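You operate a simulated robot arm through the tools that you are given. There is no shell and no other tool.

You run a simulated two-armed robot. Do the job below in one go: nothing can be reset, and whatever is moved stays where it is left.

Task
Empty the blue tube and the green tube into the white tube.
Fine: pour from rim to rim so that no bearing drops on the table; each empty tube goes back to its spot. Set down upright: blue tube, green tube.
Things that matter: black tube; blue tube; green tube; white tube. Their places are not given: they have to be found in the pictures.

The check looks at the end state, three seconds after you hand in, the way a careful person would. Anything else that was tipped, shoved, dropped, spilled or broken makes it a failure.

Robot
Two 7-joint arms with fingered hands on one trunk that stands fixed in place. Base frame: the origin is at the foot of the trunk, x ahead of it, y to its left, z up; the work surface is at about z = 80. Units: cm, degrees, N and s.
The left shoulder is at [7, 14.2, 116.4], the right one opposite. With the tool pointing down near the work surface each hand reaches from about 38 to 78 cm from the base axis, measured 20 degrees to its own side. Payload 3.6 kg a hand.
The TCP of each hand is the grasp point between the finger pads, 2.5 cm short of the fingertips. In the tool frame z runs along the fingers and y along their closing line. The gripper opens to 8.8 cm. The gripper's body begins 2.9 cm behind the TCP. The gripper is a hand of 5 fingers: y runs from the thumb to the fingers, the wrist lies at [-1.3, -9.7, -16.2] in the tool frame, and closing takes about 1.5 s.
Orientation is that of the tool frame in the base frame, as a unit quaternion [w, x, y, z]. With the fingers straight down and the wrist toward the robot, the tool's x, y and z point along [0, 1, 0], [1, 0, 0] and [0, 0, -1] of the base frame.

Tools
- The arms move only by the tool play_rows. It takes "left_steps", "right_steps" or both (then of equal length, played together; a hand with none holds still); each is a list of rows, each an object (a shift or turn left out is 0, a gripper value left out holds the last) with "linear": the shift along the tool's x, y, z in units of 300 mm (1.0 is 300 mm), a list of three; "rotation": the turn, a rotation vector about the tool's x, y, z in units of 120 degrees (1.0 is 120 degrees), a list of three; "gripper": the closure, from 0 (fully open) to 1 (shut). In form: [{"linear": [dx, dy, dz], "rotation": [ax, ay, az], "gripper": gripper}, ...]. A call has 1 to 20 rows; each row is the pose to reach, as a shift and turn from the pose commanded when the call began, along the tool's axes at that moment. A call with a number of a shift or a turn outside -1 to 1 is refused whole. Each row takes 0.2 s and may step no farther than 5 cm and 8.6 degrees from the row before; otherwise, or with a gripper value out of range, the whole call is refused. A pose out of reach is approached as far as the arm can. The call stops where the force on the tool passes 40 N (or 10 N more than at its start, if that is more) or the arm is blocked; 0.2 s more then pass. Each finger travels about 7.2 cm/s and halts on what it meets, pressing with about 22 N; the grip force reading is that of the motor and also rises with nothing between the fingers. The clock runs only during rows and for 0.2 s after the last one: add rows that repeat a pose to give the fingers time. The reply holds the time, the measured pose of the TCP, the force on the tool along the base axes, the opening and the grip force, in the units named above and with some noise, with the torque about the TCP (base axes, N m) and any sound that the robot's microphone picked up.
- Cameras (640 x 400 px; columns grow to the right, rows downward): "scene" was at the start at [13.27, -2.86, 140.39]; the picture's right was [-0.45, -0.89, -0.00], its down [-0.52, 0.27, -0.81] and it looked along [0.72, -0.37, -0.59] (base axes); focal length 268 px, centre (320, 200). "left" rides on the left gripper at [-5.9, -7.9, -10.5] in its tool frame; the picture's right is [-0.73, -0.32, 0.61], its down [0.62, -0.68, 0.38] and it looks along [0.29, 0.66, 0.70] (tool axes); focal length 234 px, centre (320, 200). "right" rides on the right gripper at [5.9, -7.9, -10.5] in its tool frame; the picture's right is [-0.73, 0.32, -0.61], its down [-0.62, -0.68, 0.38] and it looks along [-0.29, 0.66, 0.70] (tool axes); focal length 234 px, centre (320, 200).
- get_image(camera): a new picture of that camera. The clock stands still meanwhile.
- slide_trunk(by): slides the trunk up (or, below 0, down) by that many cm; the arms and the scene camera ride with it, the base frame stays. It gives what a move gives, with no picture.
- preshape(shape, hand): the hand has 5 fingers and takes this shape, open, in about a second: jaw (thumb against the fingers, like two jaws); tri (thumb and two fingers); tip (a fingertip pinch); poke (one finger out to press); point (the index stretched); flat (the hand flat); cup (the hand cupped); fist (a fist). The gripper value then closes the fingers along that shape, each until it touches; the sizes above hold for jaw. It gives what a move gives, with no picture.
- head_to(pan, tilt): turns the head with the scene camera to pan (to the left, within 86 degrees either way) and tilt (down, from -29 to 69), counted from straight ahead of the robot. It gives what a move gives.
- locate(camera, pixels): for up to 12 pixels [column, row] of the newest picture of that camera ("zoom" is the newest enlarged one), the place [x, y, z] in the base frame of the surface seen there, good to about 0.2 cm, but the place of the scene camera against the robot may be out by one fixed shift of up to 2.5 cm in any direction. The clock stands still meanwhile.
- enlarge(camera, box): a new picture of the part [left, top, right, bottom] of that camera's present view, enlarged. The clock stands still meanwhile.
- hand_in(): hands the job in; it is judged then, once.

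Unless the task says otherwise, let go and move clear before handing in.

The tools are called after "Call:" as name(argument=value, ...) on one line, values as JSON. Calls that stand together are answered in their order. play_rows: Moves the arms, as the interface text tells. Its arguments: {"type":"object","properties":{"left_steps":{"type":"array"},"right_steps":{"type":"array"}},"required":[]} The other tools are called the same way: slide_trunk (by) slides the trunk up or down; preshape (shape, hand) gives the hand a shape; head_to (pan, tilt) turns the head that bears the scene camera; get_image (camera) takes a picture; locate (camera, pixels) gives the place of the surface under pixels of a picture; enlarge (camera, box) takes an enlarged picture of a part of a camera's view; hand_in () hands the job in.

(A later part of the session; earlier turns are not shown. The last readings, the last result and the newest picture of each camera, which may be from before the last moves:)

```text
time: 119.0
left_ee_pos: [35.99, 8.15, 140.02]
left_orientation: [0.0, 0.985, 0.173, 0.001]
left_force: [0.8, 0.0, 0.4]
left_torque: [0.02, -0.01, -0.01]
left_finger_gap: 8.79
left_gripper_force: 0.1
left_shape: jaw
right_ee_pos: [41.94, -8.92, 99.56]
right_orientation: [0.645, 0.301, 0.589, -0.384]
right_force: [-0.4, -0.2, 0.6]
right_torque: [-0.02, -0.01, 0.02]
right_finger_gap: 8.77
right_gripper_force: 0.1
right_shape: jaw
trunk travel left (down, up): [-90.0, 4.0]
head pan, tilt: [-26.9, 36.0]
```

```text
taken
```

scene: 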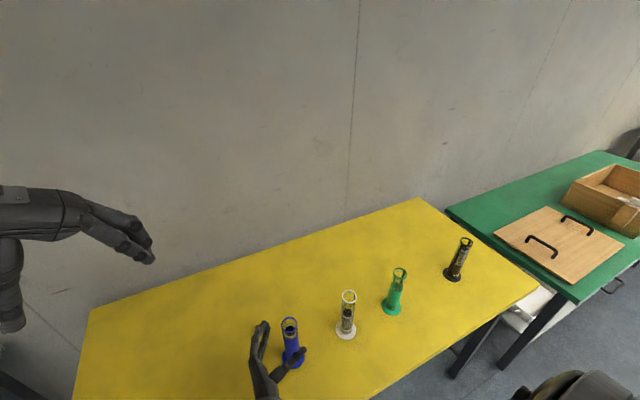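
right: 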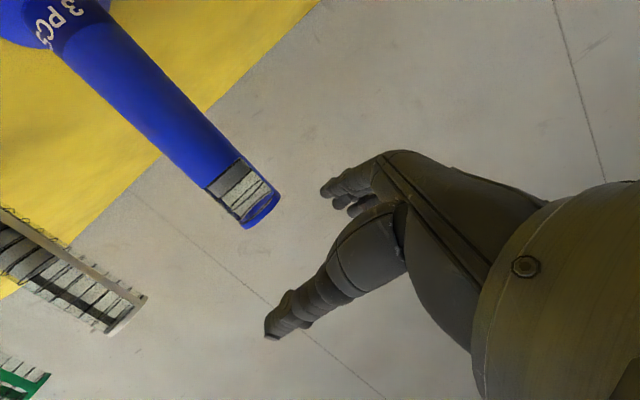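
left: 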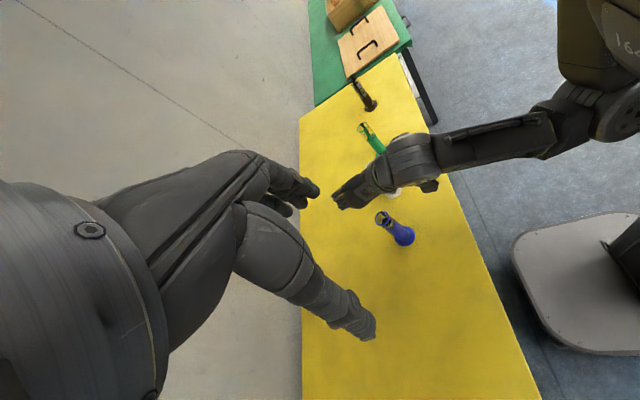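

The arm was blocked again near y=-15 with a slightly twisted wrist; now it's at (41.9,-8.9,99.6). I'll check the arm's posture from the left camera before moving on.

Call:
get_image(camera="left")

Call:
enlarge(camera="scene", box=[230, 290, 340, 400])

```text
taken
```

left: 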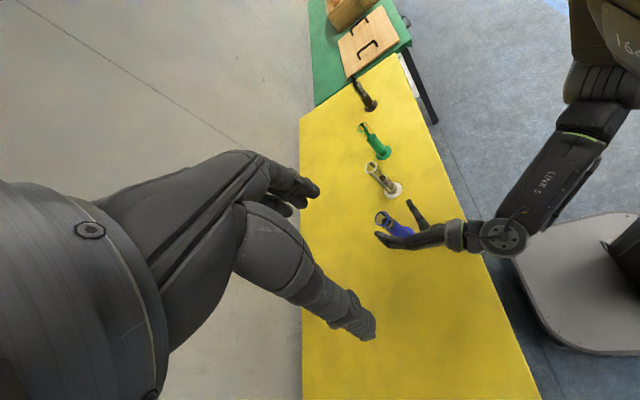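

```text
3.64 times, centred on (285, 345) of scene
```

zoom: 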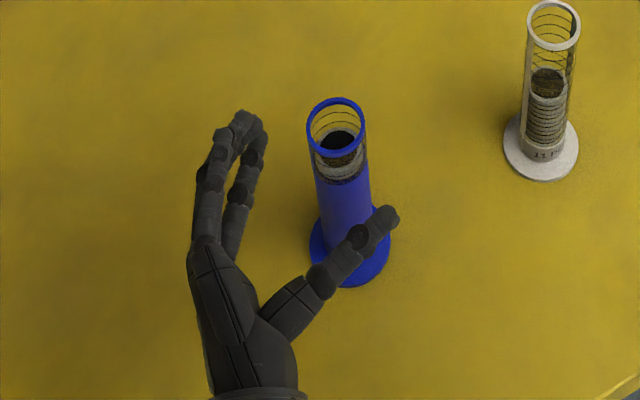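

Blue is untouched. I'll try to restore the exact grasp orientation here, moving back a little to (42.4,-5.1,100).

Call:
play_rows(right_steps=[{"linear": [-0.01, 0.026, -0.032], "rotation": [0.0051, 0.0204, 0.0098]}, {"linear": [-0.021, 0.053, -0.065], "rotation": [0.0102, 0.0409, 0.0195]}, {"linear": [-0.031, 0.079, -0.097], "rotation": [0.0153, 0.0613, 0.0293]}, {"linear": [-0.031, 0.079, -0.097], "rotation": [0.0153, 0.0613, 0.0293]}, {"linear": [-0.031, 0.079, -0.097], "rotation": [0.0153, 0.0613, 0.0293]}])

```text
time: 120.2
left_ee_pos: [35.98, 8.09, 140.11]
left_orientation: [0.001, 0.985, 0.171, 0.001]
left_force: [0.4, -0.2, -0.2]
left_torque: [0.04, 0.02, 0.03]
left_finger_gap: 8.78
left_gripper_force: 0.2
left_shape: jaw
right_ee_pos: [42.42, -5.0, 100.11]
right_orientation: [0.613, 0.352, 0.613, -0.353]
right_force: [-0.7, -0.5, 0.5]
right_torque: [-0.02, -0.04, -0.03]
right_finger_gap: 8.73
right_gripper_force: 0.1
right_shape: jaw
trunk travel left (down, up): [-90.0, 4.0]
head pan, tilt: [-26.9, 36.0]
```

Reached exactly at (42.4,-5.0,100.1), so it's fine at lower height. I'll lower to z≈90, the same grip height as for green.

Call:
play_rows(right_steps=[{"linear": [0.1, 0, 0]}, {"linear": [0.2, 0, 0]}, {"linear": [0.3, 0, 0]}, {"linear": [0.34, -0.002, 0]}, {"linear": [0.34, -0.002, 0]}])

Call:
get_image(camera="right")

Call:
enlarge(camera="scene", box=[220, 290, 340, 400])

Call:
enlarge(camera="left", box=[350, 180, 500, 280])

```text
time: 121.4
left_ee_pos: [35.99, 8.09, 140.02]
left_orientation: [0.001, 0.985, 0.173, 0.001]
left_force: [-0.6, 0.2, 0.4]
left_torque: [0.01, 0.01, 0.01]
left_finger_gap: 8.78
left_gripper_force: 0.0
left_shape: jaw
right_ee_pos: [42.46, -5.25, 89.79]
right_orientation: [0.613, 0.352, 0.613, -0.354]
right_force: [0.5, -0.5, -0.4]
right_torque: [0.03, -0.03, -0.01]
right_finger_gap: 8.76
right_gripper_force: 0.1
right_shape: jaw
trunk travel left (down, up): [-90.0, 4.0]
head pan, tilt: [-26.9, 36.0]
```

```text
taken
```

right: 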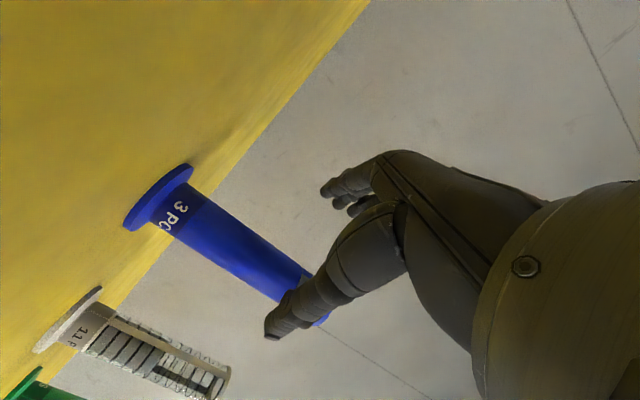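

```text
3.64 times, centred on (280, 345) of scene
```

zoom: 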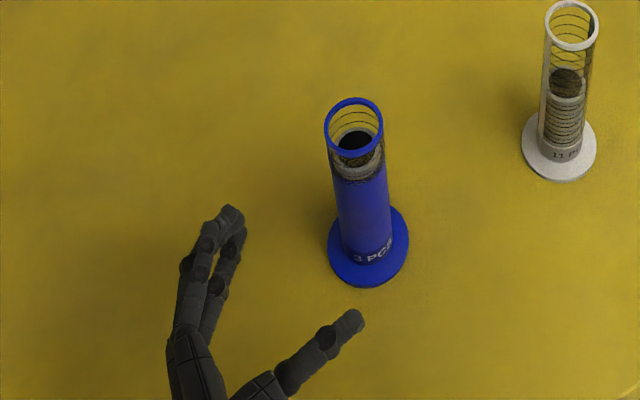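

```text
4.00 times, centred on (425, 230) of left
```

zoom: 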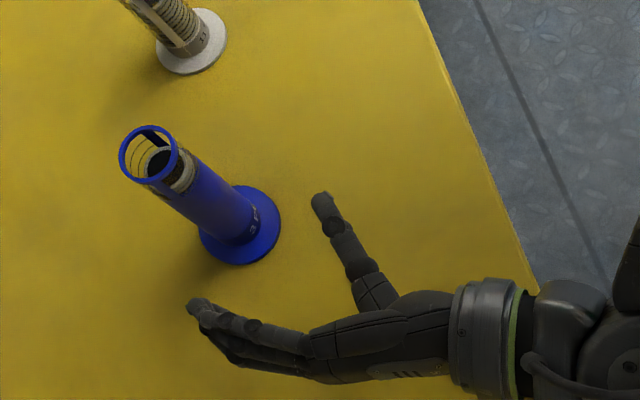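

The hand is lined up with blue: the thumb to its right, the fingers to its left. I'll advance 8.9 cm so it comes between the pads.

Call:
play_rows(right_steps=[{"linear": [0, 0, 0.05]}, {"linear": [0, 0, 0.1]}, {"linear": [0, 0, 0.15]}, {"linear": [0, 0, 0.2]}, {"linear": [0, 0, 0.25]}, {"linear": [0, 0, 0.295]}, {"linear": [0, 0, 0.295], "gripper": 0.2}, {"linear": [0, 0, 0.295], "gripper": 0.35}, {"linear": [0, 0, 0.295], "gripper": 0.42}, {"linear": [0, 0, 0.295], "gripper": 0.42}])

Call:
enlarge(camera="scene", box=[240, 300, 330, 400])

Call:
get_image(camera="right")

```text
time: 123.6
left_ee_pos: [36.01, 8.13, 140.19]
left_orientation: [0.001, 0.985, 0.173, 0.001]
left_force: [-0.6, 0.3, 0.2]
left_torque: [0.0, -0.02, 0.01]
left_finger_gap: 8.79
left_gripper_force: 0.1
left_shape: jaw
right_ee_pos: [46.75, -12.82, 89.85]
right_orientation: [0.613, 0.352, 0.612, -0.353]
right_force: [0.2, -1.3, -0.1]
right_torque: [-0.01, -0.02, -0.04]
right_finger_gap: 5.15
right_gripper_force: 0.1
right_shape: jaw
trunk travel left (down, up): [-90.0, 4.0]
head pan, tilt: [-26.9, 36.0]
```

```text
4.00 times, centred on (285, 350) of scene
```

zoom: 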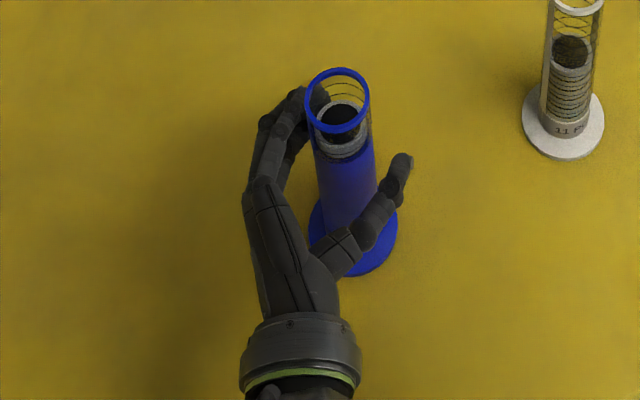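

```text
taken
```

right: 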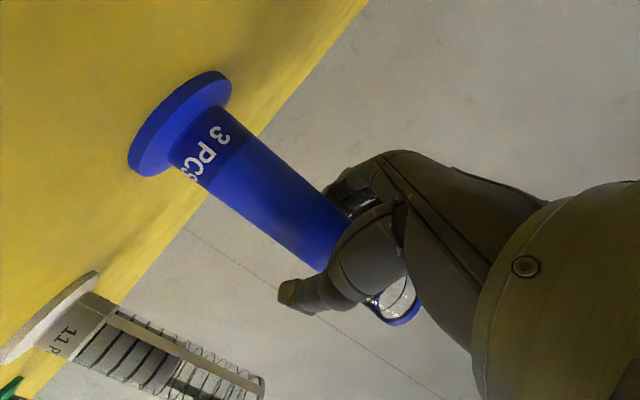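

The view matches what I had with green, so the tube is centred. I'll close firmly.

Call:
play_rows(right_steps=[{"gripper": 0.48}, {"gripper": 0.54}, {"gripper": 0.6}, {"gripper": 0.7}, {"gripper": 0.8}, {"gripper": 1.0}, {"gripper": 1.0}, {"gripper": 1.0}, {"gripper": 1.0}])

Call:
enlarge(camera="scene", box=[240, 300, 330, 400])

```text
time: 125.6
left_ee_pos: [36.09, 8.02, 140.06]
left_orientation: [0.001, 0.985, 0.173, 0.0]
left_force: [0.3, -0.5, 0.3]
left_torque: [-0.02, -0.03, -0.01]
left_finger_gap: 8.81
left_gripper_force: 0.0
left_shape: jaw
right_ee_pos: [46.96, -12.82, 89.84]
right_orientation: [0.612, 0.352, 0.613, -0.354]
right_force: [0.4, -1.0, 0.6]
right_torque: [-0.03, 0.06, 0.02]
right_finger_gap: 2.2
right_gripper_force: 22.0
right_shape: jaw
trunk travel left (down, up): [-90.0, 4.0]
head pan, tilt: [-26.9, 36.0]
```

```text
4.00 times, centred on (285, 350) of scene
```

zoom: 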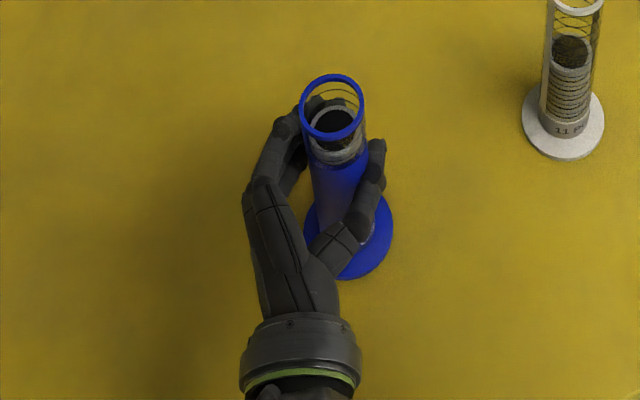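

Blue is gripped (22 N, gap 2.2). I'll lift it straight up, then forward and up to z≈112, keeping it upright.

Call:
play_rows(right_steps=[{"linear": [-0.04, 0, 0], "gripper": 1.0}, {"linear": [-0.11, 0, 0]}, {"linear": [-0.2, 0, 0]}, {"linear": [-0.29, 0, 0]}, {"linear": [-0.38, 0.03, 0.017]}, {"linear": [-0.47, 0.06, 0.034]}, {"linear": [-0.56, 0.09, 0.05]}, {"linear": [-0.65, 0.12, 0.067]}, {"linear": [-0.74, 0.144, 0.083]}, {"linear": [-0.74, 0.144, 0.083]}])

Call:
get_image(camera="scene")

Call:
get_image(camera="right")

```text
time: 127.8
left_ee_pos: [36.23, 7.97, 140.06]
left_orientation: [0.0, 0.985, 0.173, 0.0]
left_force: [0.1, 1.0, -0.6]
left_torque: [0.02, 0.01, -0.01]
left_finger_gap: 8.79
left_gripper_force: 0.1
left_shape: jaw
right_ee_pos: [51.57, -12.68, 112.08]
right_orientation: [0.612, 0.352, 0.613, -0.354]
right_force: [-0.3, -0.3, -2.7]
right_torque: [0.02, 0.04, 0.02]
right_finger_gap: 2.21
right_gripper_force: 21.8
right_shape: jaw
trunk travel left (down, up): [-90.0, 4.0]
head pan, tilt: [-26.9, 36.0]
```

```text
taken
```

scene: 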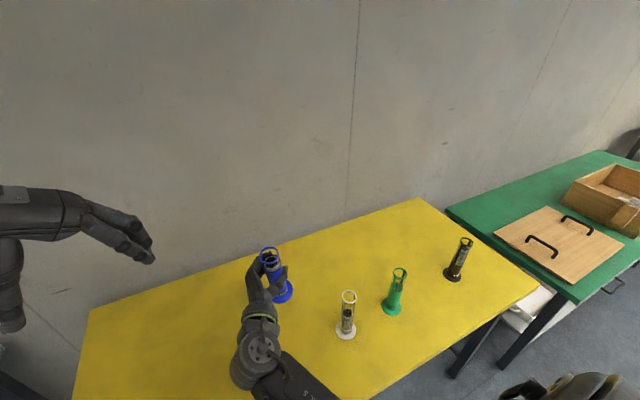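

```text
taken
```

right: 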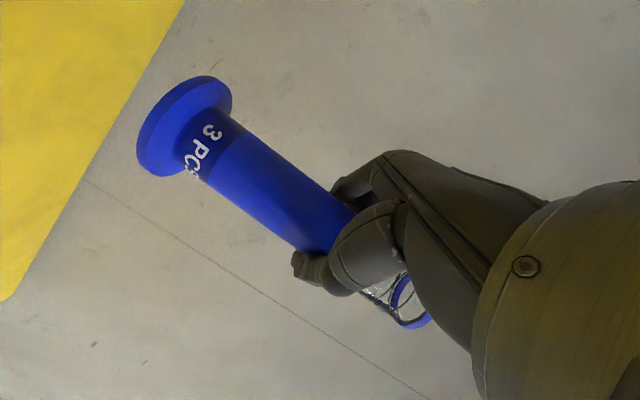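

It's held just like green was. Now I'll carry it upright over to the right side at z≈112; its base is at about 101, clear of the 97 rims.

Call:
play_rows(right_steps=[{"linear": [0, -0.03, 0.039], "gripper": 1.0}, {"linear": [0, -0.08, 0.103]}, {"linear": [0, -0.14, 0.181]}, {"linear": [0, -0.2, 0.258]}, {"linear": [0, -0.26, 0.336]}, {"linear": [0, -0.32, 0.413]}, {"linear": [0, -0.38, 0.49]}, {"linear": [0, -0.44, 0.568]}, {"linear": [0, -0.5, 0.645]}, {"linear": [0, -0.56, 0.723]}, {"linear": [0, -0.62, 0.8]}, {"linear": [0, -0.67, 0.864]}, {"linear": [0, -0.703, 0.907]}, {"linear": [0, -0.703, 0.907]}])

Call:
get_image(camera="scene")

```text
time: 130.8
left_ee_pos: [36.07, 8.06, 140.08]
left_orientation: [0.0, 0.985, 0.174, 0.0]
left_force: [0.3, 0.0, -0.2]
left_torque: [0.01, -0.03, -0.01]
left_finger_gap: 8.76
left_gripper_force: 0.1
left_shape: jaw
right_ee_pos: [47.23, -47.05, 112.29]
right_orientation: [0.613, 0.352, 0.613, -0.354]
right_force: [0.1, 0.4, -2.8]
right_torque: [0.0, 0.03, 0.01]
right_finger_gap: 2.13
right_gripper_force: 22.1
right_shape: jaw
trunk travel left (down, up): [-90.0, 4.0]
head pan, tilt: [-26.9, 36.0]
```

```text
taken
```

scene: 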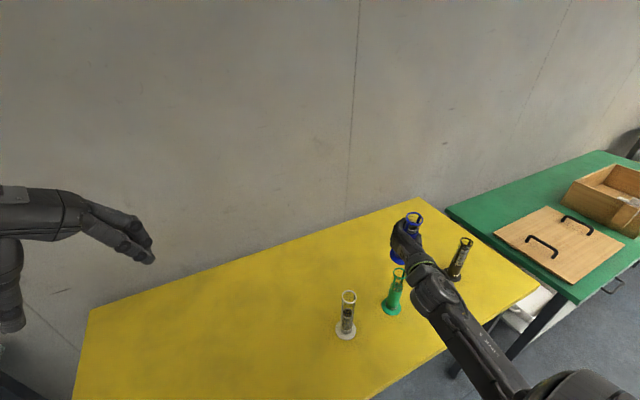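

Now the same two turns as with green: straighten the tube in the hand, then tilt it 75° toward azimuth -60°.

Call:
play_rows(right_steps=[{"rotation": [0, 0.03, -0.015], "gripper": 1.0}, {"rotation": [0, 0.06, -0.03]}, {"rotation": [0, 0.086, -0.0423]}, {"rotation": [0, 0.086, -0.0423]}])

Call:
play_rows(right_steps=[{"rotation": [-0.0046, 0.0519, -0.0003], "gripper": 1.0}, {"rotation": [-0.0092, 0.1038, -0.0006]}, {"rotation": [-0.0138, 0.1556, -0.0009]}, {"rotation": [-0.0183, 0.2075, -0.0013]}, {"linear": [0.008, 0.0002, 0.0001], "rotation": [-0.0229, 0.2594, -0.0016]}, {"linear": [0.02, 0.0004, 0.0003], "rotation": [-0.0275, 0.3113, -0.0019]}, {"linear": [0.032, 0.0006, 0.0005], "rotation": [-0.0321, 0.3631, -0.0022]}, {"linear": [0.044, 0.0009, 0.0007], "rotation": [-0.0367, 0.415, -0.0025]}, {"linear": [0.056, 0.0011, 0.0009], "rotation": [-0.0413, 0.4669, -0.0028]}, {"linear": [0.068, 0.0013, 0.0012], "rotation": [-0.0458, 0.5188, -0.0031]}, {"linear": [0.078, 0.0016, 0.0014], "rotation": [-0.0504, 0.5706, -0.0034]}, {"linear": [0.078, 0.0016, 0.0014], "rotation": [-0.055, 0.6225, -0.0038]}, {"linear": [0.078, 0.0016, 0.0014], "rotation": [-0.055, 0.6225, -0.0038]}])

Call:
get_image(camera="right")

Call:
get_image(camera="left")

Call:
enlarge(camera="scene", box=[370, 200, 450, 290])

```text
time: 131.8
left_ee_pos: [36.0, 8.06, 139.97]
left_orientation: [0.0, 0.985, 0.173, -0.001]
left_force: [-0.7, 0.3, 0.6]
left_torque: [0.0, -0.01, 0.02]
left_finger_gap: 8.81
left_gripper_force: 0.1
left_shape: jaw
right_ee_pos: [47.14, -46.99, 112.17]
right_orientation: [0.538, 0.356, 0.681, -0.347]
right_force: [-0.8, -0.8, -3.1]
right_torque: [-0.02, 0.0, 0.04]
right_finger_gap: 2.15
right_gripper_force: 22.2
right_shape: jaw
trunk travel left (down, up): [-90.0, 4.0]
head pan, tilt: [-26.9, 36.0]
```

```text
time: 134.6
left_ee_pos: [36.08, 8.03, 140.09]
left_orientation: [0.0, 0.985, 0.173, 0.0]
left_force: [-0.3, 0.7, -0.2]
left_torque: [0.03, 0.02, 0.01]
left_finger_gap: 8.8
left_gripper_force: 0.1
left_shape: jaw
right_ee_pos: [46.84, -46.74, 109.83]
right_orientation: [0.031, 0.461, 0.887, -0.026]
right_force: [-0.2, 0.5, -2.7]
right_torque: [-0.07, -0.04, -0.01]
right_finger_gap: 2.1
right_gripper_force: 22.0
right_shape: jaw
trunk travel left (down, up): [-90.0, 4.0]
head pan, tilt: [-26.9, 36.0]
```

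```text
taken
```

right: 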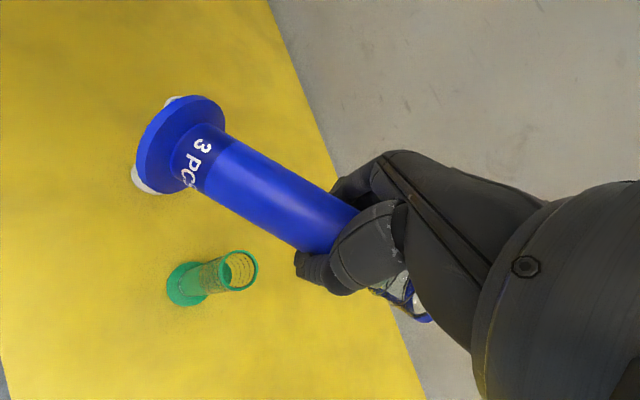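

```text
taken
```

left: 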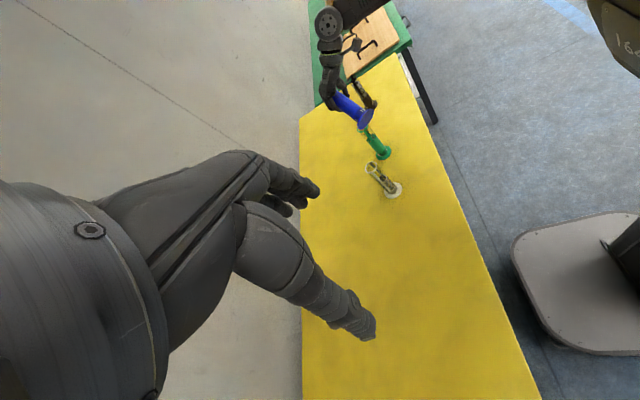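

```text
4.44 times, centred on (410, 245) of scene
```

zoom: 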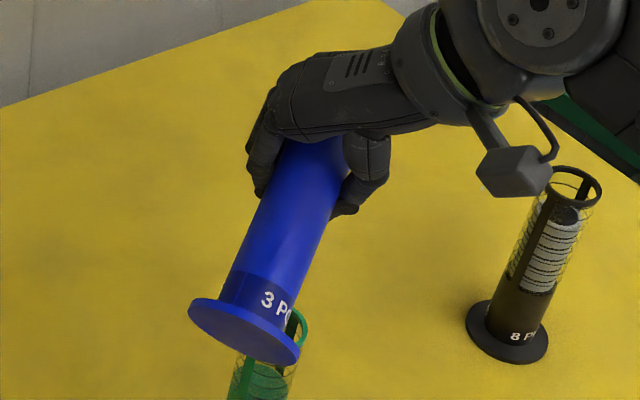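

The blue tube sits in the hand just as green did, flange at the same pixels. I'll repeat the same carry to pre-pour.

Call:
play_rows(right_steps=[{"linear": [0.04, 0.017, 0.003], "gripper": 1.0}, {"linear": [0.1, 0.044, 0.008]}, {"linear": [0.17, 0.075, 0.013]}, {"linear": [0.24, 0.106, 0.019]}, {"linear": [0.31, 0.136, 0.024]}, {"linear": [0.38, 0.167, 0.03]}, {"linear": [0.45, 0.198, 0.035]}, {"linear": [0.52, 0.228, 0.041]}, {"linear": [0.59, 0.259, 0.046]}, {"linear": [0.66, 0.29, 0.051]}, {"linear": [0.73, 0.32, 0.057]}, {"linear": [0.77, 0.338, 0.06]}, {"linear": [0.784, 0.344, 0.061]}, {"linear": [0.784, 0.344, 0.061]}])

Call:
play_rows(right_steps=[{"linear": [0.004, 0.001, 0.05], "gripper": 1.0}, {"linear": [0.008, 0.002, 0.11]}, {"linear": [0.013, 0.003, 0.17]}, {"linear": [0.018, 0.003, 0.23]}, {"linear": [0.0216, 0.004, 0.267]}, {"linear": [0.0216, 0.004, 0.267]}])

Call:
enlarge(camera="right", box=[350, 265, 446, 361])

Call:
enlarge(camera="scene", box=[280, 270, 390, 390])

```text
time: 137.6
left_ee_pos: [36.01, 7.99, 140.09]
left_orientation: [0.0, 0.985, 0.173, 0.0]
left_force: [-0.5, 0.0, -0.3]
left_torque: [0.01, 0.0, 0.0]
left_finger_gap: 8.8
left_gripper_force: 0.1
left_shape: jaw
right_ee_pos: [41.91, -21.73, 106.08]
right_orientation: [0.033, 0.461, 0.886, -0.026]
right_force: [-0.3, 0.4, -2.5]
right_torque: [-0.11, -0.06, -0.01]
right_finger_gap: 2.07
right_gripper_force: 22.4
right_shape: jaw
trunk travel left (down, up): [-90.0, 4.0]
head pan, tilt: [-26.9, 36.0]
```

```text
time: 139.0
left_ee_pos: [36.07, 8.1, 139.96]
left_orientation: [-0.001, 0.985, 0.172, 0.0]
left_force: [1.0, -0.7, 0.4]
left_torque: [0.0, 0.0, 0.02]
left_finger_gap: 8.76
left_gripper_force: 0.0
left_shape: jaw
right_ee_pos: [41.87, -21.83, 97.79]
right_orientation: [0.032, 0.461, 0.887, -0.025]
right_force: [-0.2, 0.4, -3.0]
right_torque: [-0.12, -0.05, 0.0]
right_finger_gap: 2.07
right_gripper_force: 21.6
right_shape: jaw
trunk travel left (down, up): [-90.0, 4.0]
head pan, tilt: [-26.9, 36.0]
```

```text
4.17 times, centred on (398, 313) of right
```

zoom: 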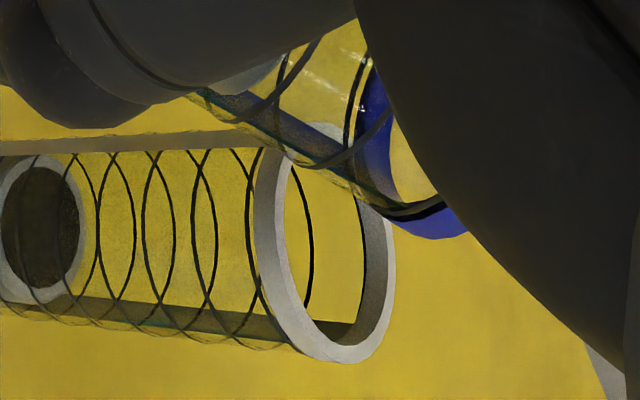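

```text
3.33 times, centred on (335, 330) of scene
```

zoom: 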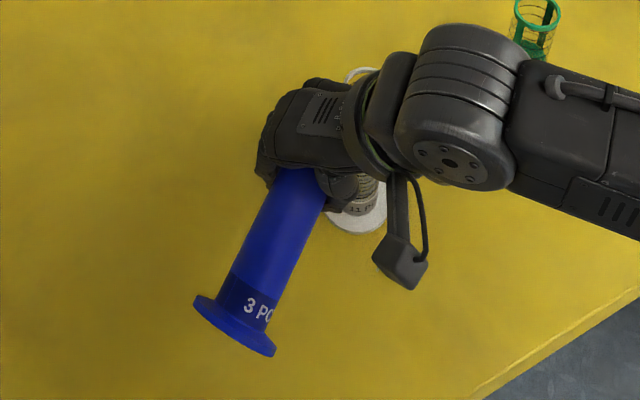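

The white stack and both rims are visible in the right zoom. I'll measure the blue rim and white rim here.

Call:
enlarge(camera="right", box=[350, 265, 446, 361])

Call:
locate(camera="zoom", pixels=[[445, 230], [420, 230], [460, 230], [432, 222], [268, 200], [275, 265], [300, 325], [340, 355], [375, 325], [388, 265], [275, 160], [388, 225]])

Call:
enlarge(camera="scene", box=[280, 270, 390, 390])

Call:
locate(camera="zoom", pixels=[[253, 290], [262, 270], [271, 250], [280, 230], [290, 208], [300, 185], [195, 300], [273, 352], [232, 335]])

```text
4.17 times, centred on (398, 313) of right
```

zoom: 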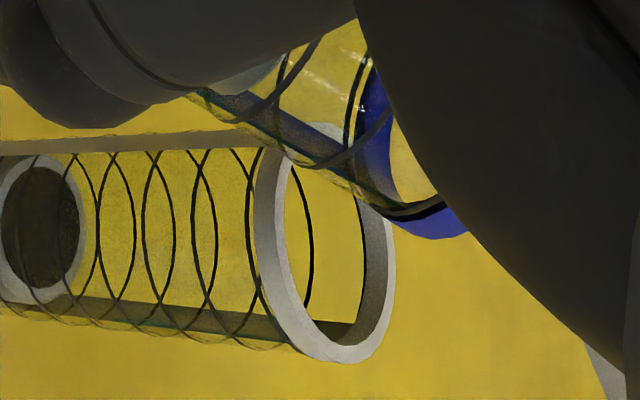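

```text
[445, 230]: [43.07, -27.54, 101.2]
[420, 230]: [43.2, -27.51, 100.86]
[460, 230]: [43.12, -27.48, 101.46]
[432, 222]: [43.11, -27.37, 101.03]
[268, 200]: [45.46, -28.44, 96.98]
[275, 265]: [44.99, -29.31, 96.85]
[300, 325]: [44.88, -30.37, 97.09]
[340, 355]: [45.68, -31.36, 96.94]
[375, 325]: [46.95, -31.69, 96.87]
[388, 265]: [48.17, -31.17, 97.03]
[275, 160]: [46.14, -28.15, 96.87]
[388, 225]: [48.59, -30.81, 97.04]
```

```text
3.33 times, centred on (335, 330) of scene
```

zoom: 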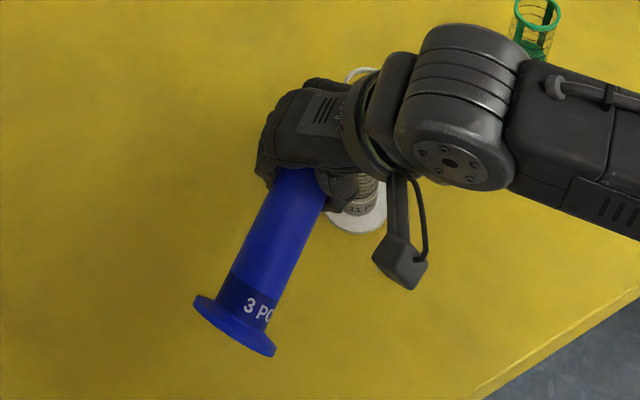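

```text
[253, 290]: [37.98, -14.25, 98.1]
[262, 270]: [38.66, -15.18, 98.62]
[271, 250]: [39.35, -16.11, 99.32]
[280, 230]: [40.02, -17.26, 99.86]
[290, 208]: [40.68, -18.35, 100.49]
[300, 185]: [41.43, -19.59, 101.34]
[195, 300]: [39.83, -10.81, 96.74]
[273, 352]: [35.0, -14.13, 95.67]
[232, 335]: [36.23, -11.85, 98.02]
```

The blue mouth is aligned nearly as green's was (laterally -0.1). I'll do the same small approach, corrected by 0.2 laterally, bringing the mouth to about 12° above horizontal over white's near rim.

Call:
play_rows(right_steps=[{"linear": [-0.0075, 0.001, 0.0045], "rotation": [-0.0027, 0.0311, -0.0003], "gripper": 1.0}, {"linear": [-0.015, 0.002, 0.009], "rotation": [-0.0055, 0.0622, -0.0005]}, {"linear": [-0.022, 0.0031, 0.0137], "rotation": [-0.0082, 0.0933, -0.0008]}, {"linear": [-0.0294, 0.0042, 0.0183], "rotation": [-0.0109, 0.1244, -0.001]}, {"linear": [-0.0294, 0.0042, 0.0183], "rotation": [-0.0109, 0.1244, -0.001]}])

Call:
enlarge(camera="right", box=[350, 265, 446, 361])

```text
time: 140.2
left_ee_pos: [36.09, 8.06, 139.91]
left_orientation: [0.0, 0.985, 0.173, 0.0]
left_force: [0.2, 1.0, 1.2]
left_torque: [0.03, 0.05, 0.0]
left_finger_gap: 8.74
left_gripper_force: 0.1
left_shape: jaw
right_ee_pos: [42.49, -22.41, 97.36]
right_orientation: [-0.078, 0.46, 0.884, 0.045]
right_force: [-0.2, -0.4, -1.8]
right_torque: [-0.11, -0.02, 0.04]
right_finger_gap: 2.1
right_gripper_force: 22.3
right_shape: jaw
trunk travel left (down, up): [-90.0, 4.0]
head pan, tilt: [-26.9, 36.0]
```

```text
4.17 times, centred on (398, 313) of right
```

zoom: 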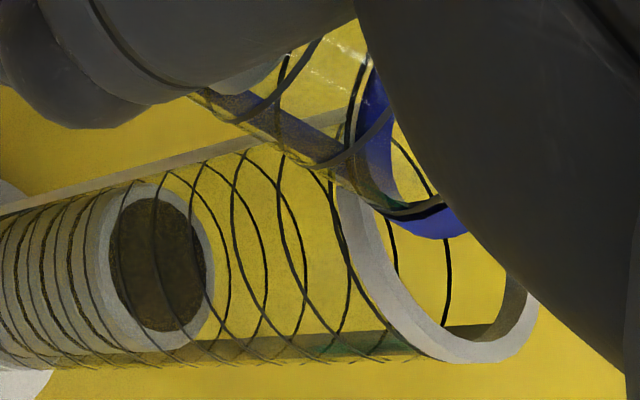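

Call:
locate(camera="zoom", pixels=[[445, 230], [420, 230], [460, 232], [432, 218], [350, 215], [365, 260], [390, 305], [435, 342], [485, 350], [525, 320], [410, 205]])

Call:
enlarge(camera="scene", box=[280, 270, 390, 390])

Call:
locate(camera="zoom", pixels=[[262, 270], [271, 250], [280, 232], [290, 212], [300, 193], [310, 172]])

```text
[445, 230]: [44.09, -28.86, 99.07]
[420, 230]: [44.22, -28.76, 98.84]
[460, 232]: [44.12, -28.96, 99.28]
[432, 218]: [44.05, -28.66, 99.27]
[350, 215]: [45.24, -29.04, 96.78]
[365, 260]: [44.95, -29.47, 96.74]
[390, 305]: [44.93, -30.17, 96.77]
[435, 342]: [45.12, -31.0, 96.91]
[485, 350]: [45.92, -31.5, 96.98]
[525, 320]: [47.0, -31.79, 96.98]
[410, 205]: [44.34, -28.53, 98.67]
```

```text
3.33 times, centred on (335, 330) of scene
```

zoom: 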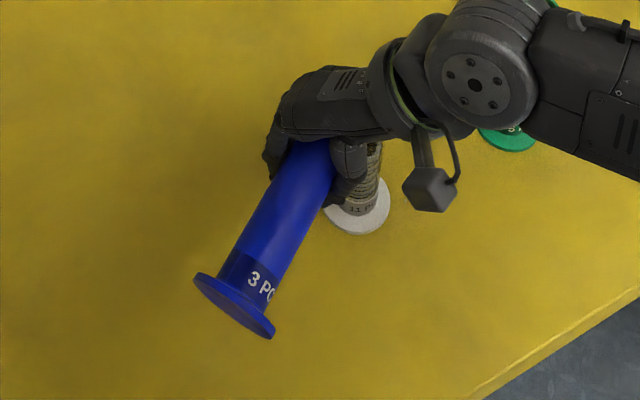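

```text
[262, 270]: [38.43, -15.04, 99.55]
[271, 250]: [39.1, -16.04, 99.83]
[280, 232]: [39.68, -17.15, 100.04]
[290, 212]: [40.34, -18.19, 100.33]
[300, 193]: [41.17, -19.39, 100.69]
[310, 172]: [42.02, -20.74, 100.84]
```

Alignment is the same as it was with green: lip at s≈-1.85, 0.25 above white's rim, lateral +0.08. I'll run the same pour.

Call:
play_rows(right_steps=[{"linear": [0.0028, 0, -0.0391], "rotation": [-0.0057, 0.0664, -0.0004], "gripper": 1.0}, {"linear": [0.0017, -0.0003, -0.0698], "rotation": [-0.0114, 0.1328, -0.0008]}, {"linear": [-0.0039, -0.001, -0.1003], "rotation": [-0.0171, 0.1992, -0.0012]}, {"linear": [-0.0134, -0.002, -0.1295], "rotation": [-0.0228, 0.2656, -0.0016]}, {"linear": [-0.0268, -0.0033, -0.1574], "rotation": [-0.0285, 0.332, -0.002]}, {"linear": [-0.0441, -0.005, -0.1829], "rotation": [-0.0342, 0.3984, -0.0024]}, {"linear": [-0.0646, -0.0069, -0.2056], "rotation": [-0.0399, 0.4649, -0.0028]}, {"linear": [-0.0883, -0.0091, -0.2252], "rotation": [-0.0456, 0.5312, -0.0033]}, {"linear": [-0.1009, -0.0102, -0.234], "rotation": [-0.0484, 0.5645, -0.0035]}, {"linear": [-0.1009, -0.0102, -0.234], "rotation": [-0.0484, 0.5645, -0.0035]}, {"linear": [-0.1009, -0.0102, -0.234], "rotation": [-0.0484, 0.5645, -0.0035]}, {"linear": [-0.1009, -0.0102, -0.234], "rotation": [-0.0484, 0.5645, -0.0035]}, {"linear": [-0.1009, -0.0102, -0.234], "rotation": [-0.0484, 0.5645, -0.0035]}])

Call:
enlarge(camera="scene", box=[300, 250, 400, 350])

Call:
enlarge(camera="scene", box=[333, 300, 358, 335])

Call:
get_image(camera="left")

```text
time: 143.0
left_ee_pos: [36.02, 8.04, 139.95]
left_orientation: [0.0, 0.985, 0.172, 0.0]
left_force: [0.1, -0.2, -0.2]
left_torque: [0.0, -0.02, -0.01]
left_finger_gap: 8.78
left_gripper_force: 0.0
left_shape: jaw
right_ee_pos: [44.83, -26.13, 103.8]
right_orientation: [-0.535, 0.356, 0.689, 0.334]
right_force: [0.0, -0.7, -2.9]
right_torque: [-0.05, -0.03, 0.02]
right_finger_gap: 2.07
right_gripper_force: 22.3
right_shape: jaw
trunk travel left (down, up): [-90.0, 4.0]
head pan, tilt: [-26.9, 36.0]
```

```text
4.00 times, centred on (350, 300) of scene
```

zoom: 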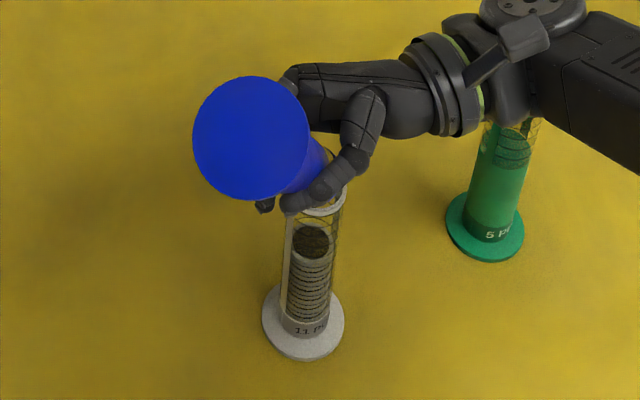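

```text
11.43 times, centred on (346, 318) of scene
```

zoom: 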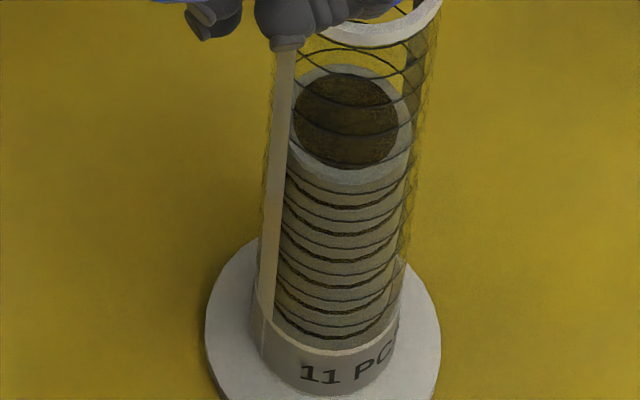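

```text
taken
```

left: 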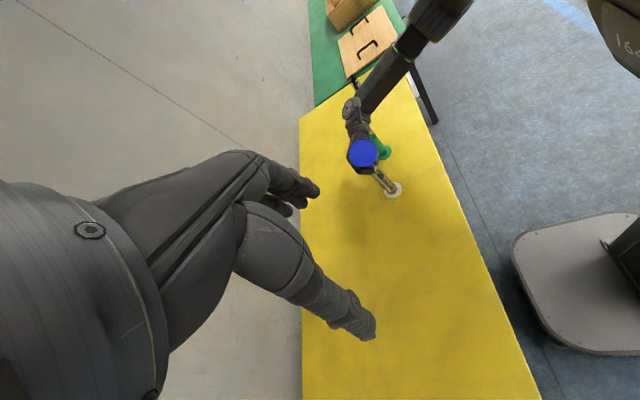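

Now 6 dark bands show in white, one more than before. I'll check the stack top and whether blue is empty.

Call:
locate(camera="zoom", pixels=[[345, 120], [300, 100], [345, 75], [320, 165], [390, 150]])

Call:
play_rows(right_steps=[{"linear": [-0.0074, -0.0005, 0.0299], "rotation": [0.0057, -0.0664, 0.0004], "gripper": 1.0}, {"linear": [0, 0, 0], "rotation": [0, 0, 0]}, {"linear": [-0.0074, -0.0005, 0.0299], "rotation": [0.0057, -0.0664, 0.0004]}, {"linear": [0, 0, 0], "rotation": [0, 0, 0]}, {"linear": [0, 0, 0], "rotation": [0, 0, 0]}, {"linear": [0, 0, 0], "rotation": [0, 0, 0]}])

Call:
enlarge(camera="scene", box=[333, 300, 358, 335])

```text
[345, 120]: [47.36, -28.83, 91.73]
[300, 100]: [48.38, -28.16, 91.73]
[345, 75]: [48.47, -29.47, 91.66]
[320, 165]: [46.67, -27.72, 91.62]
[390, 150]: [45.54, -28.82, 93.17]
```

```text
time: 144.4
left_ee_pos: [36.11, 8.07, 140.03]
left_orientation: [0.001, 0.985, 0.173, 0.001]
left_force: [-0.9, -0.1, 0.3]
left_torque: [0.02, 0.01, 0.0]
left_finger_gap: 8.79
left_gripper_force: 0.1
left_shape: jaw
right_ee_pos: [44.66, -26.16, 103.85]
right_orientation: [-0.534, 0.358, 0.689, 0.335]
right_force: [0.4, 0.1, -2.1]
right_torque: [-0.05, -0.06, 0.01]
right_finger_gap: 2.09
right_gripper_force: 22.4
right_shape: jaw
trunk travel left (down, up): [-90.0, 4.0]
head pan, tilt: [-26.9, 36.0]
```

```text
11.43 times, centred on (346, 318) of scene
```

zoom: 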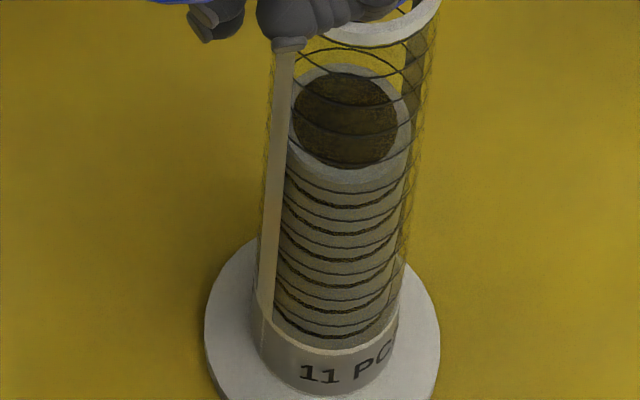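

White's stack rose by one bearing (raw top 91.7) and is flat. I'll tilt blue back up along the same reverse path and inspect it.

Call:
play_rows(right_steps=[{"linear": [0.0023, 0.0004, 0.0279], "rotation": [0.0057, -0.0664, 0.0004], "gripper": 1.0}, {"linear": [0.0006, 0.0004, 0.0545], "rotation": [0.0114, -0.1328, 0.0008]}, {"linear": [-0.0048, 0.0001, 0.0792], "rotation": [0.0171, -0.1992, 0.0012]}, {"linear": [-0.0142, -0.0006, 0.1015], "rotation": [0.0228, -0.2656, 0.0016]}, {"linear": [-0.0265, -0.0015, 0.1209], "rotation": [0.0285, -0.332, 0.002]}, {"linear": [-0.0415, -0.0027, 0.1371], "rotation": [0.0342, -0.3984, 0.0024]}, {"linear": [-0.0586, -0.0041, 0.1496], "rotation": [0.0399, -0.4649, 0.0028]}, {"linear": [-0.0778, -0.0057, 0.1582], "rotation": [0.0456, -0.5312, 0.0033]}, {"linear": [-0.0894, -0.0067, 0.1613], "rotation": [0.0484, -0.5645, 0.0035]}, {"linear": [-0.0894, -0.0067, 0.1613], "rotation": [0.0484, -0.5645, 0.0035]}])

Call:
play_rows(right_steps=[{"linear": [0.021, 0.0015, -0.047], "rotation": [0.0027, -0.0311, 0.0002], "gripper": 1.0}, {"linear": [0.0425, 0.003, -0.094], "rotation": [0.0054, -0.0622, 0.0004]}, {"linear": [0.064, 0.0046, -0.141], "rotation": [0.008, -0.0934, 0.0006]}, {"linear": [0.085, 0.0062, -0.1876], "rotation": [0.0107, -0.1245, 0.0008]}, {"linear": [0.0092, -0.0281, -0.2149], "rotation": [0.0107, -0.1245, 0.0008]}, {"linear": [-0.0666, -0.0624, -0.2423], "rotation": [0.0107, -0.1245, 0.0008]}, {"linear": [-0.1424, -0.0968, -0.2696], "rotation": [0.0107, -0.1245, 0.0008]}, {"linear": [-0.2182, -0.1311, -0.297], "rotation": [0.0107, -0.1245, 0.0008]}, {"linear": [-0.294, -0.1654, -0.3243], "rotation": [0.0107, -0.1245, 0.0008]}, {"linear": [-0.3698, -0.1997, -0.3516], "rotation": [0.0107, -0.1245, 0.0008]}, {"linear": [-0.4456, -0.234, -0.379], "rotation": [0.0107, -0.1245, 0.0008]}, {"linear": [-0.5214, -0.2684, -0.4063], "rotation": [0.0107, -0.1245, 0.0008]}, {"linear": [-0.5972, -0.3027, -0.4337], "rotation": [0.0107, -0.1245, 0.0008]}, {"linear": [-0.673, -0.337, -0.461], "rotation": [0.0107, -0.1245, 0.0008]}, {"linear": [-0.673, -0.337, -0.461], "rotation": [0.0107, -0.1245, 0.0008]}])

Call:
get_image(camera="scene")

```text
time: 146.6
left_ee_pos: [36.05, 8.06, 140.03]
left_orientation: [0.0, 0.985, 0.173, 0.0]
left_force: [0.2, 0.1, -0.8]
left_torque: [0.0, 0.03, -0.01]
left_finger_gap: 8.75
left_gripper_force: 0.0
left_shape: jaw
right_ee_pos: [42.68, -22.44, 100.04]
right_orientation: [-0.076, 0.459, 0.884, 0.044]
right_force: [0.3, 0.0, -2.8]
right_torque: [-0.08, 0.0, -0.02]
right_finger_gap: 2.07
right_gripper_force: 21.8
right_shape: jaw
trunk travel left (down, up): [-90.0, 4.0]
head pan, tilt: [-26.9, 36.0]
```

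```text
time: 149.8
left_ee_pos: [36.12, 8.03, 139.98]
left_orientation: [0.0, 0.985, 0.173, 0.001]
left_force: [-0.4, -0.3, 0.2]
left_torque: [-0.01, -0.01, 0.02]
left_finger_gap: 8.77
left_gripper_force: 0.1
left_shape: jaw
right_ee_pos: [46.98, -46.64, 110.03]
right_orientation: [0.033, 0.461, 0.886, -0.025]
right_force: [-0.5, -0.6, -2.5]
right_torque: [-0.09, -0.07, -0.01]
right_finger_gap: 2.05
right_gripper_force: 21.9
right_shape: jaw
trunk travel left (down, up): [-90.0, 4.0]
head pan, tilt: [-26.9, 36.0]
```

```text
taken
```

scene: 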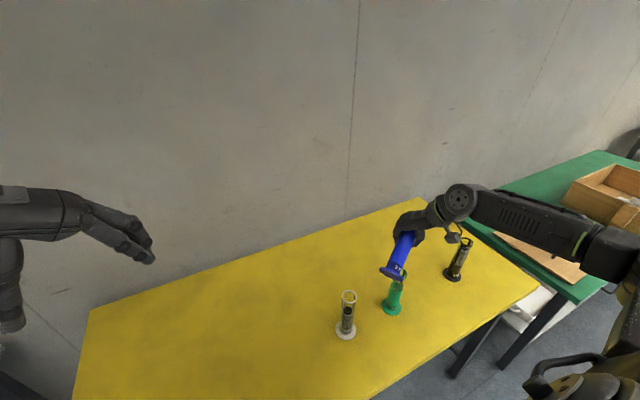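

No stray bearing on the table. I'll rotate blue back past upright, leaning toward the scene camera, to look inside.

Call:
play_rows(right_steps=[{"linear": [-0.002, -0.0004, -0.025], "rotation": [0.0057, -0.0648, 0.0005], "gripper": 1.0}, {"linear": [-0.004, -0.0008, -0.05], "rotation": [0.0113, -0.1296, 0.001]}, {"linear": [-0.0067, -0.0013, -0.083], "rotation": [0.017, -0.1945, 0.0016]}, {"linear": [-0.0067, -0.0013, -0.083], "rotation": [0.0227, -0.2593, 0.0021]}, {"linear": [-0.0067, -0.0013, -0.083], "rotation": [0.0284, -0.3241, 0.0026]}, {"linear": [-0.0067, -0.0013, -0.083], "rotation": [0.034, -0.3889, 0.0031]}, {"linear": [-0.0067, -0.0013, -0.083], "rotation": [0.0397, -0.4537, 0.0036]}, {"linear": [-0.0067, -0.0013, -0.083], "rotation": [0.0454, -0.5185, 0.0041]}, {"linear": [-0.0067, -0.0013, -0.083], "rotation": [0.0511, -0.5834, 0.0047]}, {"linear": [-0.0067, -0.0013, -0.083], "rotation": [0.0567, -0.6482, 0.0052]}, {"linear": [-0.0067, -0.0013, -0.083], "rotation": [0.0624, -0.713, 0.0057]}, {"linear": [-0.0067, -0.0013, -0.083], "rotation": [0.0624, -0.713, 0.0057]}])

Call:
enlarge(camera="scene", box=[395, 205, 425, 235])

Call:
enlarge(camera="scene", box=[360, 180, 480, 320])

```text
time: 152.4
left_ee_pos: [35.95, 8.14, 140.12]
left_orientation: [0.0, 0.985, 0.173, -0.001]
left_force: [-0.7, 1.1, -0.7]
left_torque: [0.04, 0.02, 0.02]
left_finger_gap: 8.79
left_gripper_force: 0.1
left_shape: jaw
right_ee_pos: [46.96, -46.69, 112.52]
right_orientation: [0.599, 0.326, 0.623, -0.384]
right_force: [0.3, 0.2, -3.3]
right_torque: [0.02, 0.0, 0.0]
right_finger_gap: 2.05
right_gripper_force: 21.9
right_shape: jaw
trunk travel left (down, up): [-90.0, 4.0]
head pan, tilt: [-26.9, 36.0]
```

```text
13.33 times, centred on (410, 220) of scene
```

zoom: 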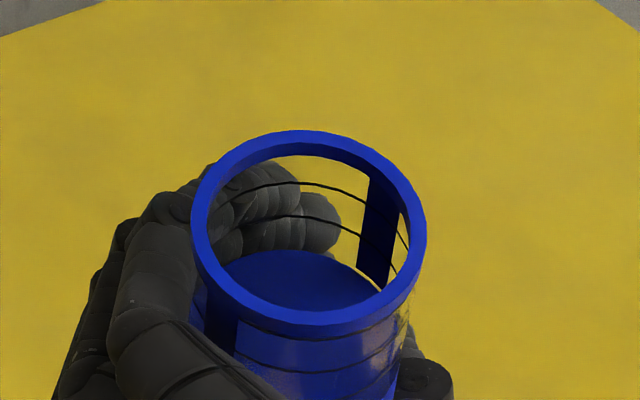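

```text
2.86 times, centred on (420, 250) of scene
```

zoom: 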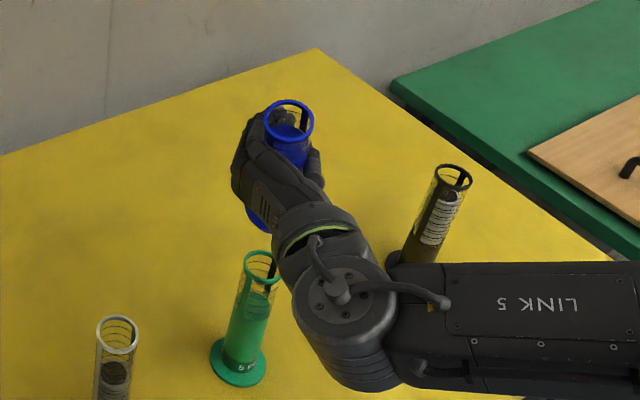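

Blue is empty: its bare blue floor is visible at (300,280). I'll set it upright and move forward to x≈55, so the return crossing keeps the wrist farther from the shoulder.

Call:
play_rows(right_steps=[{"linear": [-0.004, 0.046, 0.026], "rotation": [-0.0033, 0.0382, -0.0003], "gripper": 1.0}, {"linear": [-0.008, 0.092, 0.053], "rotation": [-0.0067, 0.0764, -0.0006]}, {"linear": [-0.011, 0.139, 0.079], "rotation": [-0.01, 0.1145, -0.0009]}, {"linear": [-0.015, 0.185, 0.106], "rotation": [-0.0134, 0.1527, -0.0012]}, {"linear": [-0.019, 0.231, 0.132], "rotation": [-0.0167, 0.1909, -0.0015]}, {"linear": [-0.019, 0.231, 0.132], "rotation": [-0.0167, 0.1909, -0.0015]}])

Call:
get_image(camera="scene")

```text
time: 153.8
left_ee_pos: [36.08, 7.97, 140.15]
left_orientation: [0.001, 0.985, 0.174, 0.0]
left_force: [-0.3, -0.5, -0.1]
left_torque: [-0.02, -0.02, -0.01]
left_finger_gap: 8.79
left_gripper_force: 0.1
left_shape: jaw
right_ee_pos: [55.15, -46.78, 112.55]
right_orientation: [0.468, 0.385, 0.736, -0.302]
right_force: [0.5, 0.2, -2.3]
right_torque: [-0.02, 0.02, -0.03]
right_finger_gap: 2.07
right_gripper_force: 21.4
right_shape: jaw
trunk travel left (down, up): [-90.0, 4.0]
head pan, tilt: [-26.9, 36.0]
```

```text
taken
```

scene: 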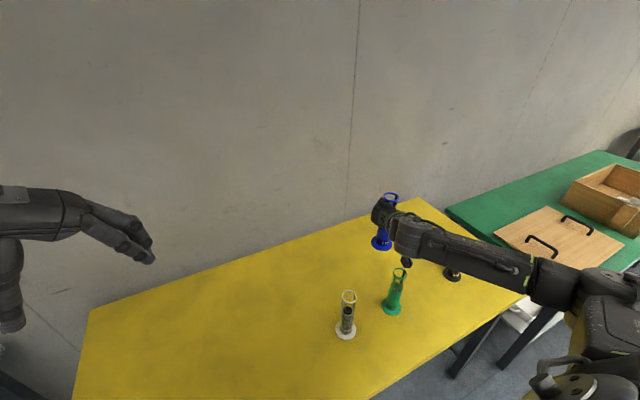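

Upright at (55.2,-46.8,112.6). I'll cross left in two stages, checking for any blockage.

Call:
play_rows(right_steps=[{"linear": [0.018, 0.033, -0.05], "gripper": 1.0}, {"linear": [0.04, 0.073, -0.113]}, {"linear": [0.063, 0.115, -0.178]}, {"linear": [0.086, 0.158, -0.244]}, {"linear": [0.109, 0.2, -0.309]}, {"linear": [0.132, 0.243, -0.374]}, {"linear": [0.155, 0.285, -0.44]}, {"linear": [0.178, 0.327, -0.504]}, {"linear": [0.178, 0.327, -0.504]}])

Call:
play_rows(right_steps=[{"linear": [0.018, 0.033, -0.05], "gripper": 1.0}, {"linear": [0.036, 0.066, -0.1]}, {"linear": [0.054, 0.099, -0.15]}, {"linear": [0.072, 0.132, -0.202]}, {"linear": [0.089, 0.163, -0.252]}, {"linear": [0.107, 0.195, -0.302]}, {"linear": [0.125, 0.228, -0.353]}, {"linear": [0.142, 0.26, -0.403]}, {"linear": [0.142, 0.26, -0.403]}])

Call:
get_image(camera="scene")

```text
time: 155.8
left_ee_pos: [36.11, 7.97, 140.11]
left_orientation: [0.001, 0.985, 0.173, 0.0]
left_force: [-0.2, -0.2, -0.5]
left_torque: [0.01, 0.0, -0.02]
left_finger_gap: 8.76
left_gripper_force: 0.0
left_shape: jaw
right_ee_pos: [55.25, -27.85, 112.56]
right_orientation: [0.468, 0.385, 0.737, -0.301]
right_force: [0.1, -0.7, -2.7]
right_torque: [-0.03, 0.02, 0.0]
right_finger_gap: 2.05
right_gripper_force: 22.5
right_shape: jaw
trunk travel left (down, up): [-90.0, 4.0]
head pan, tilt: [-26.9, 36.0]
```

```text
time: 157.8
left_ee_pos: [36.17, 8.16, 140.07]
left_orientation: [-0.001, 0.985, 0.173, 0.001]
left_force: [0.0, 0.0, -0.1]
left_torque: [-0.02, 0.0, 0.0]
left_finger_gap: 8.76
left_gripper_force: 0.1
left_shape: jaw
right_ee_pos: [55.13, -12.92, 112.57]
right_orientation: [0.468, 0.385, 0.736, -0.301]
right_force: [-1.0, -0.6, -2.7]
right_torque: [-0.02, 0.0, -0.01]
right_finger_gap: 2.08
right_gripper_force: 21.9
right_shape: jaw
trunk travel left (down, up): [-90.0, 4.0]
head pan, tilt: [-26.9, 36.0]
```

```text
taken
```

scene: 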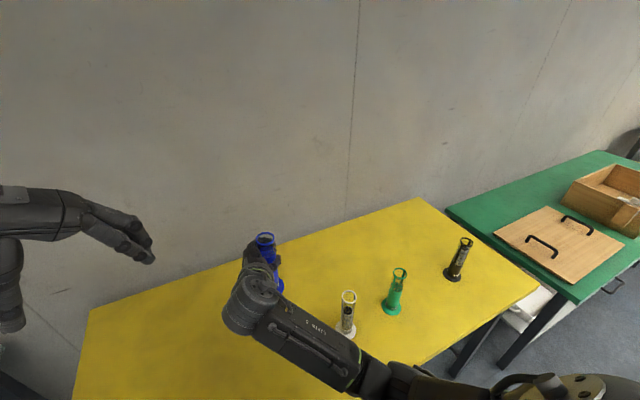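

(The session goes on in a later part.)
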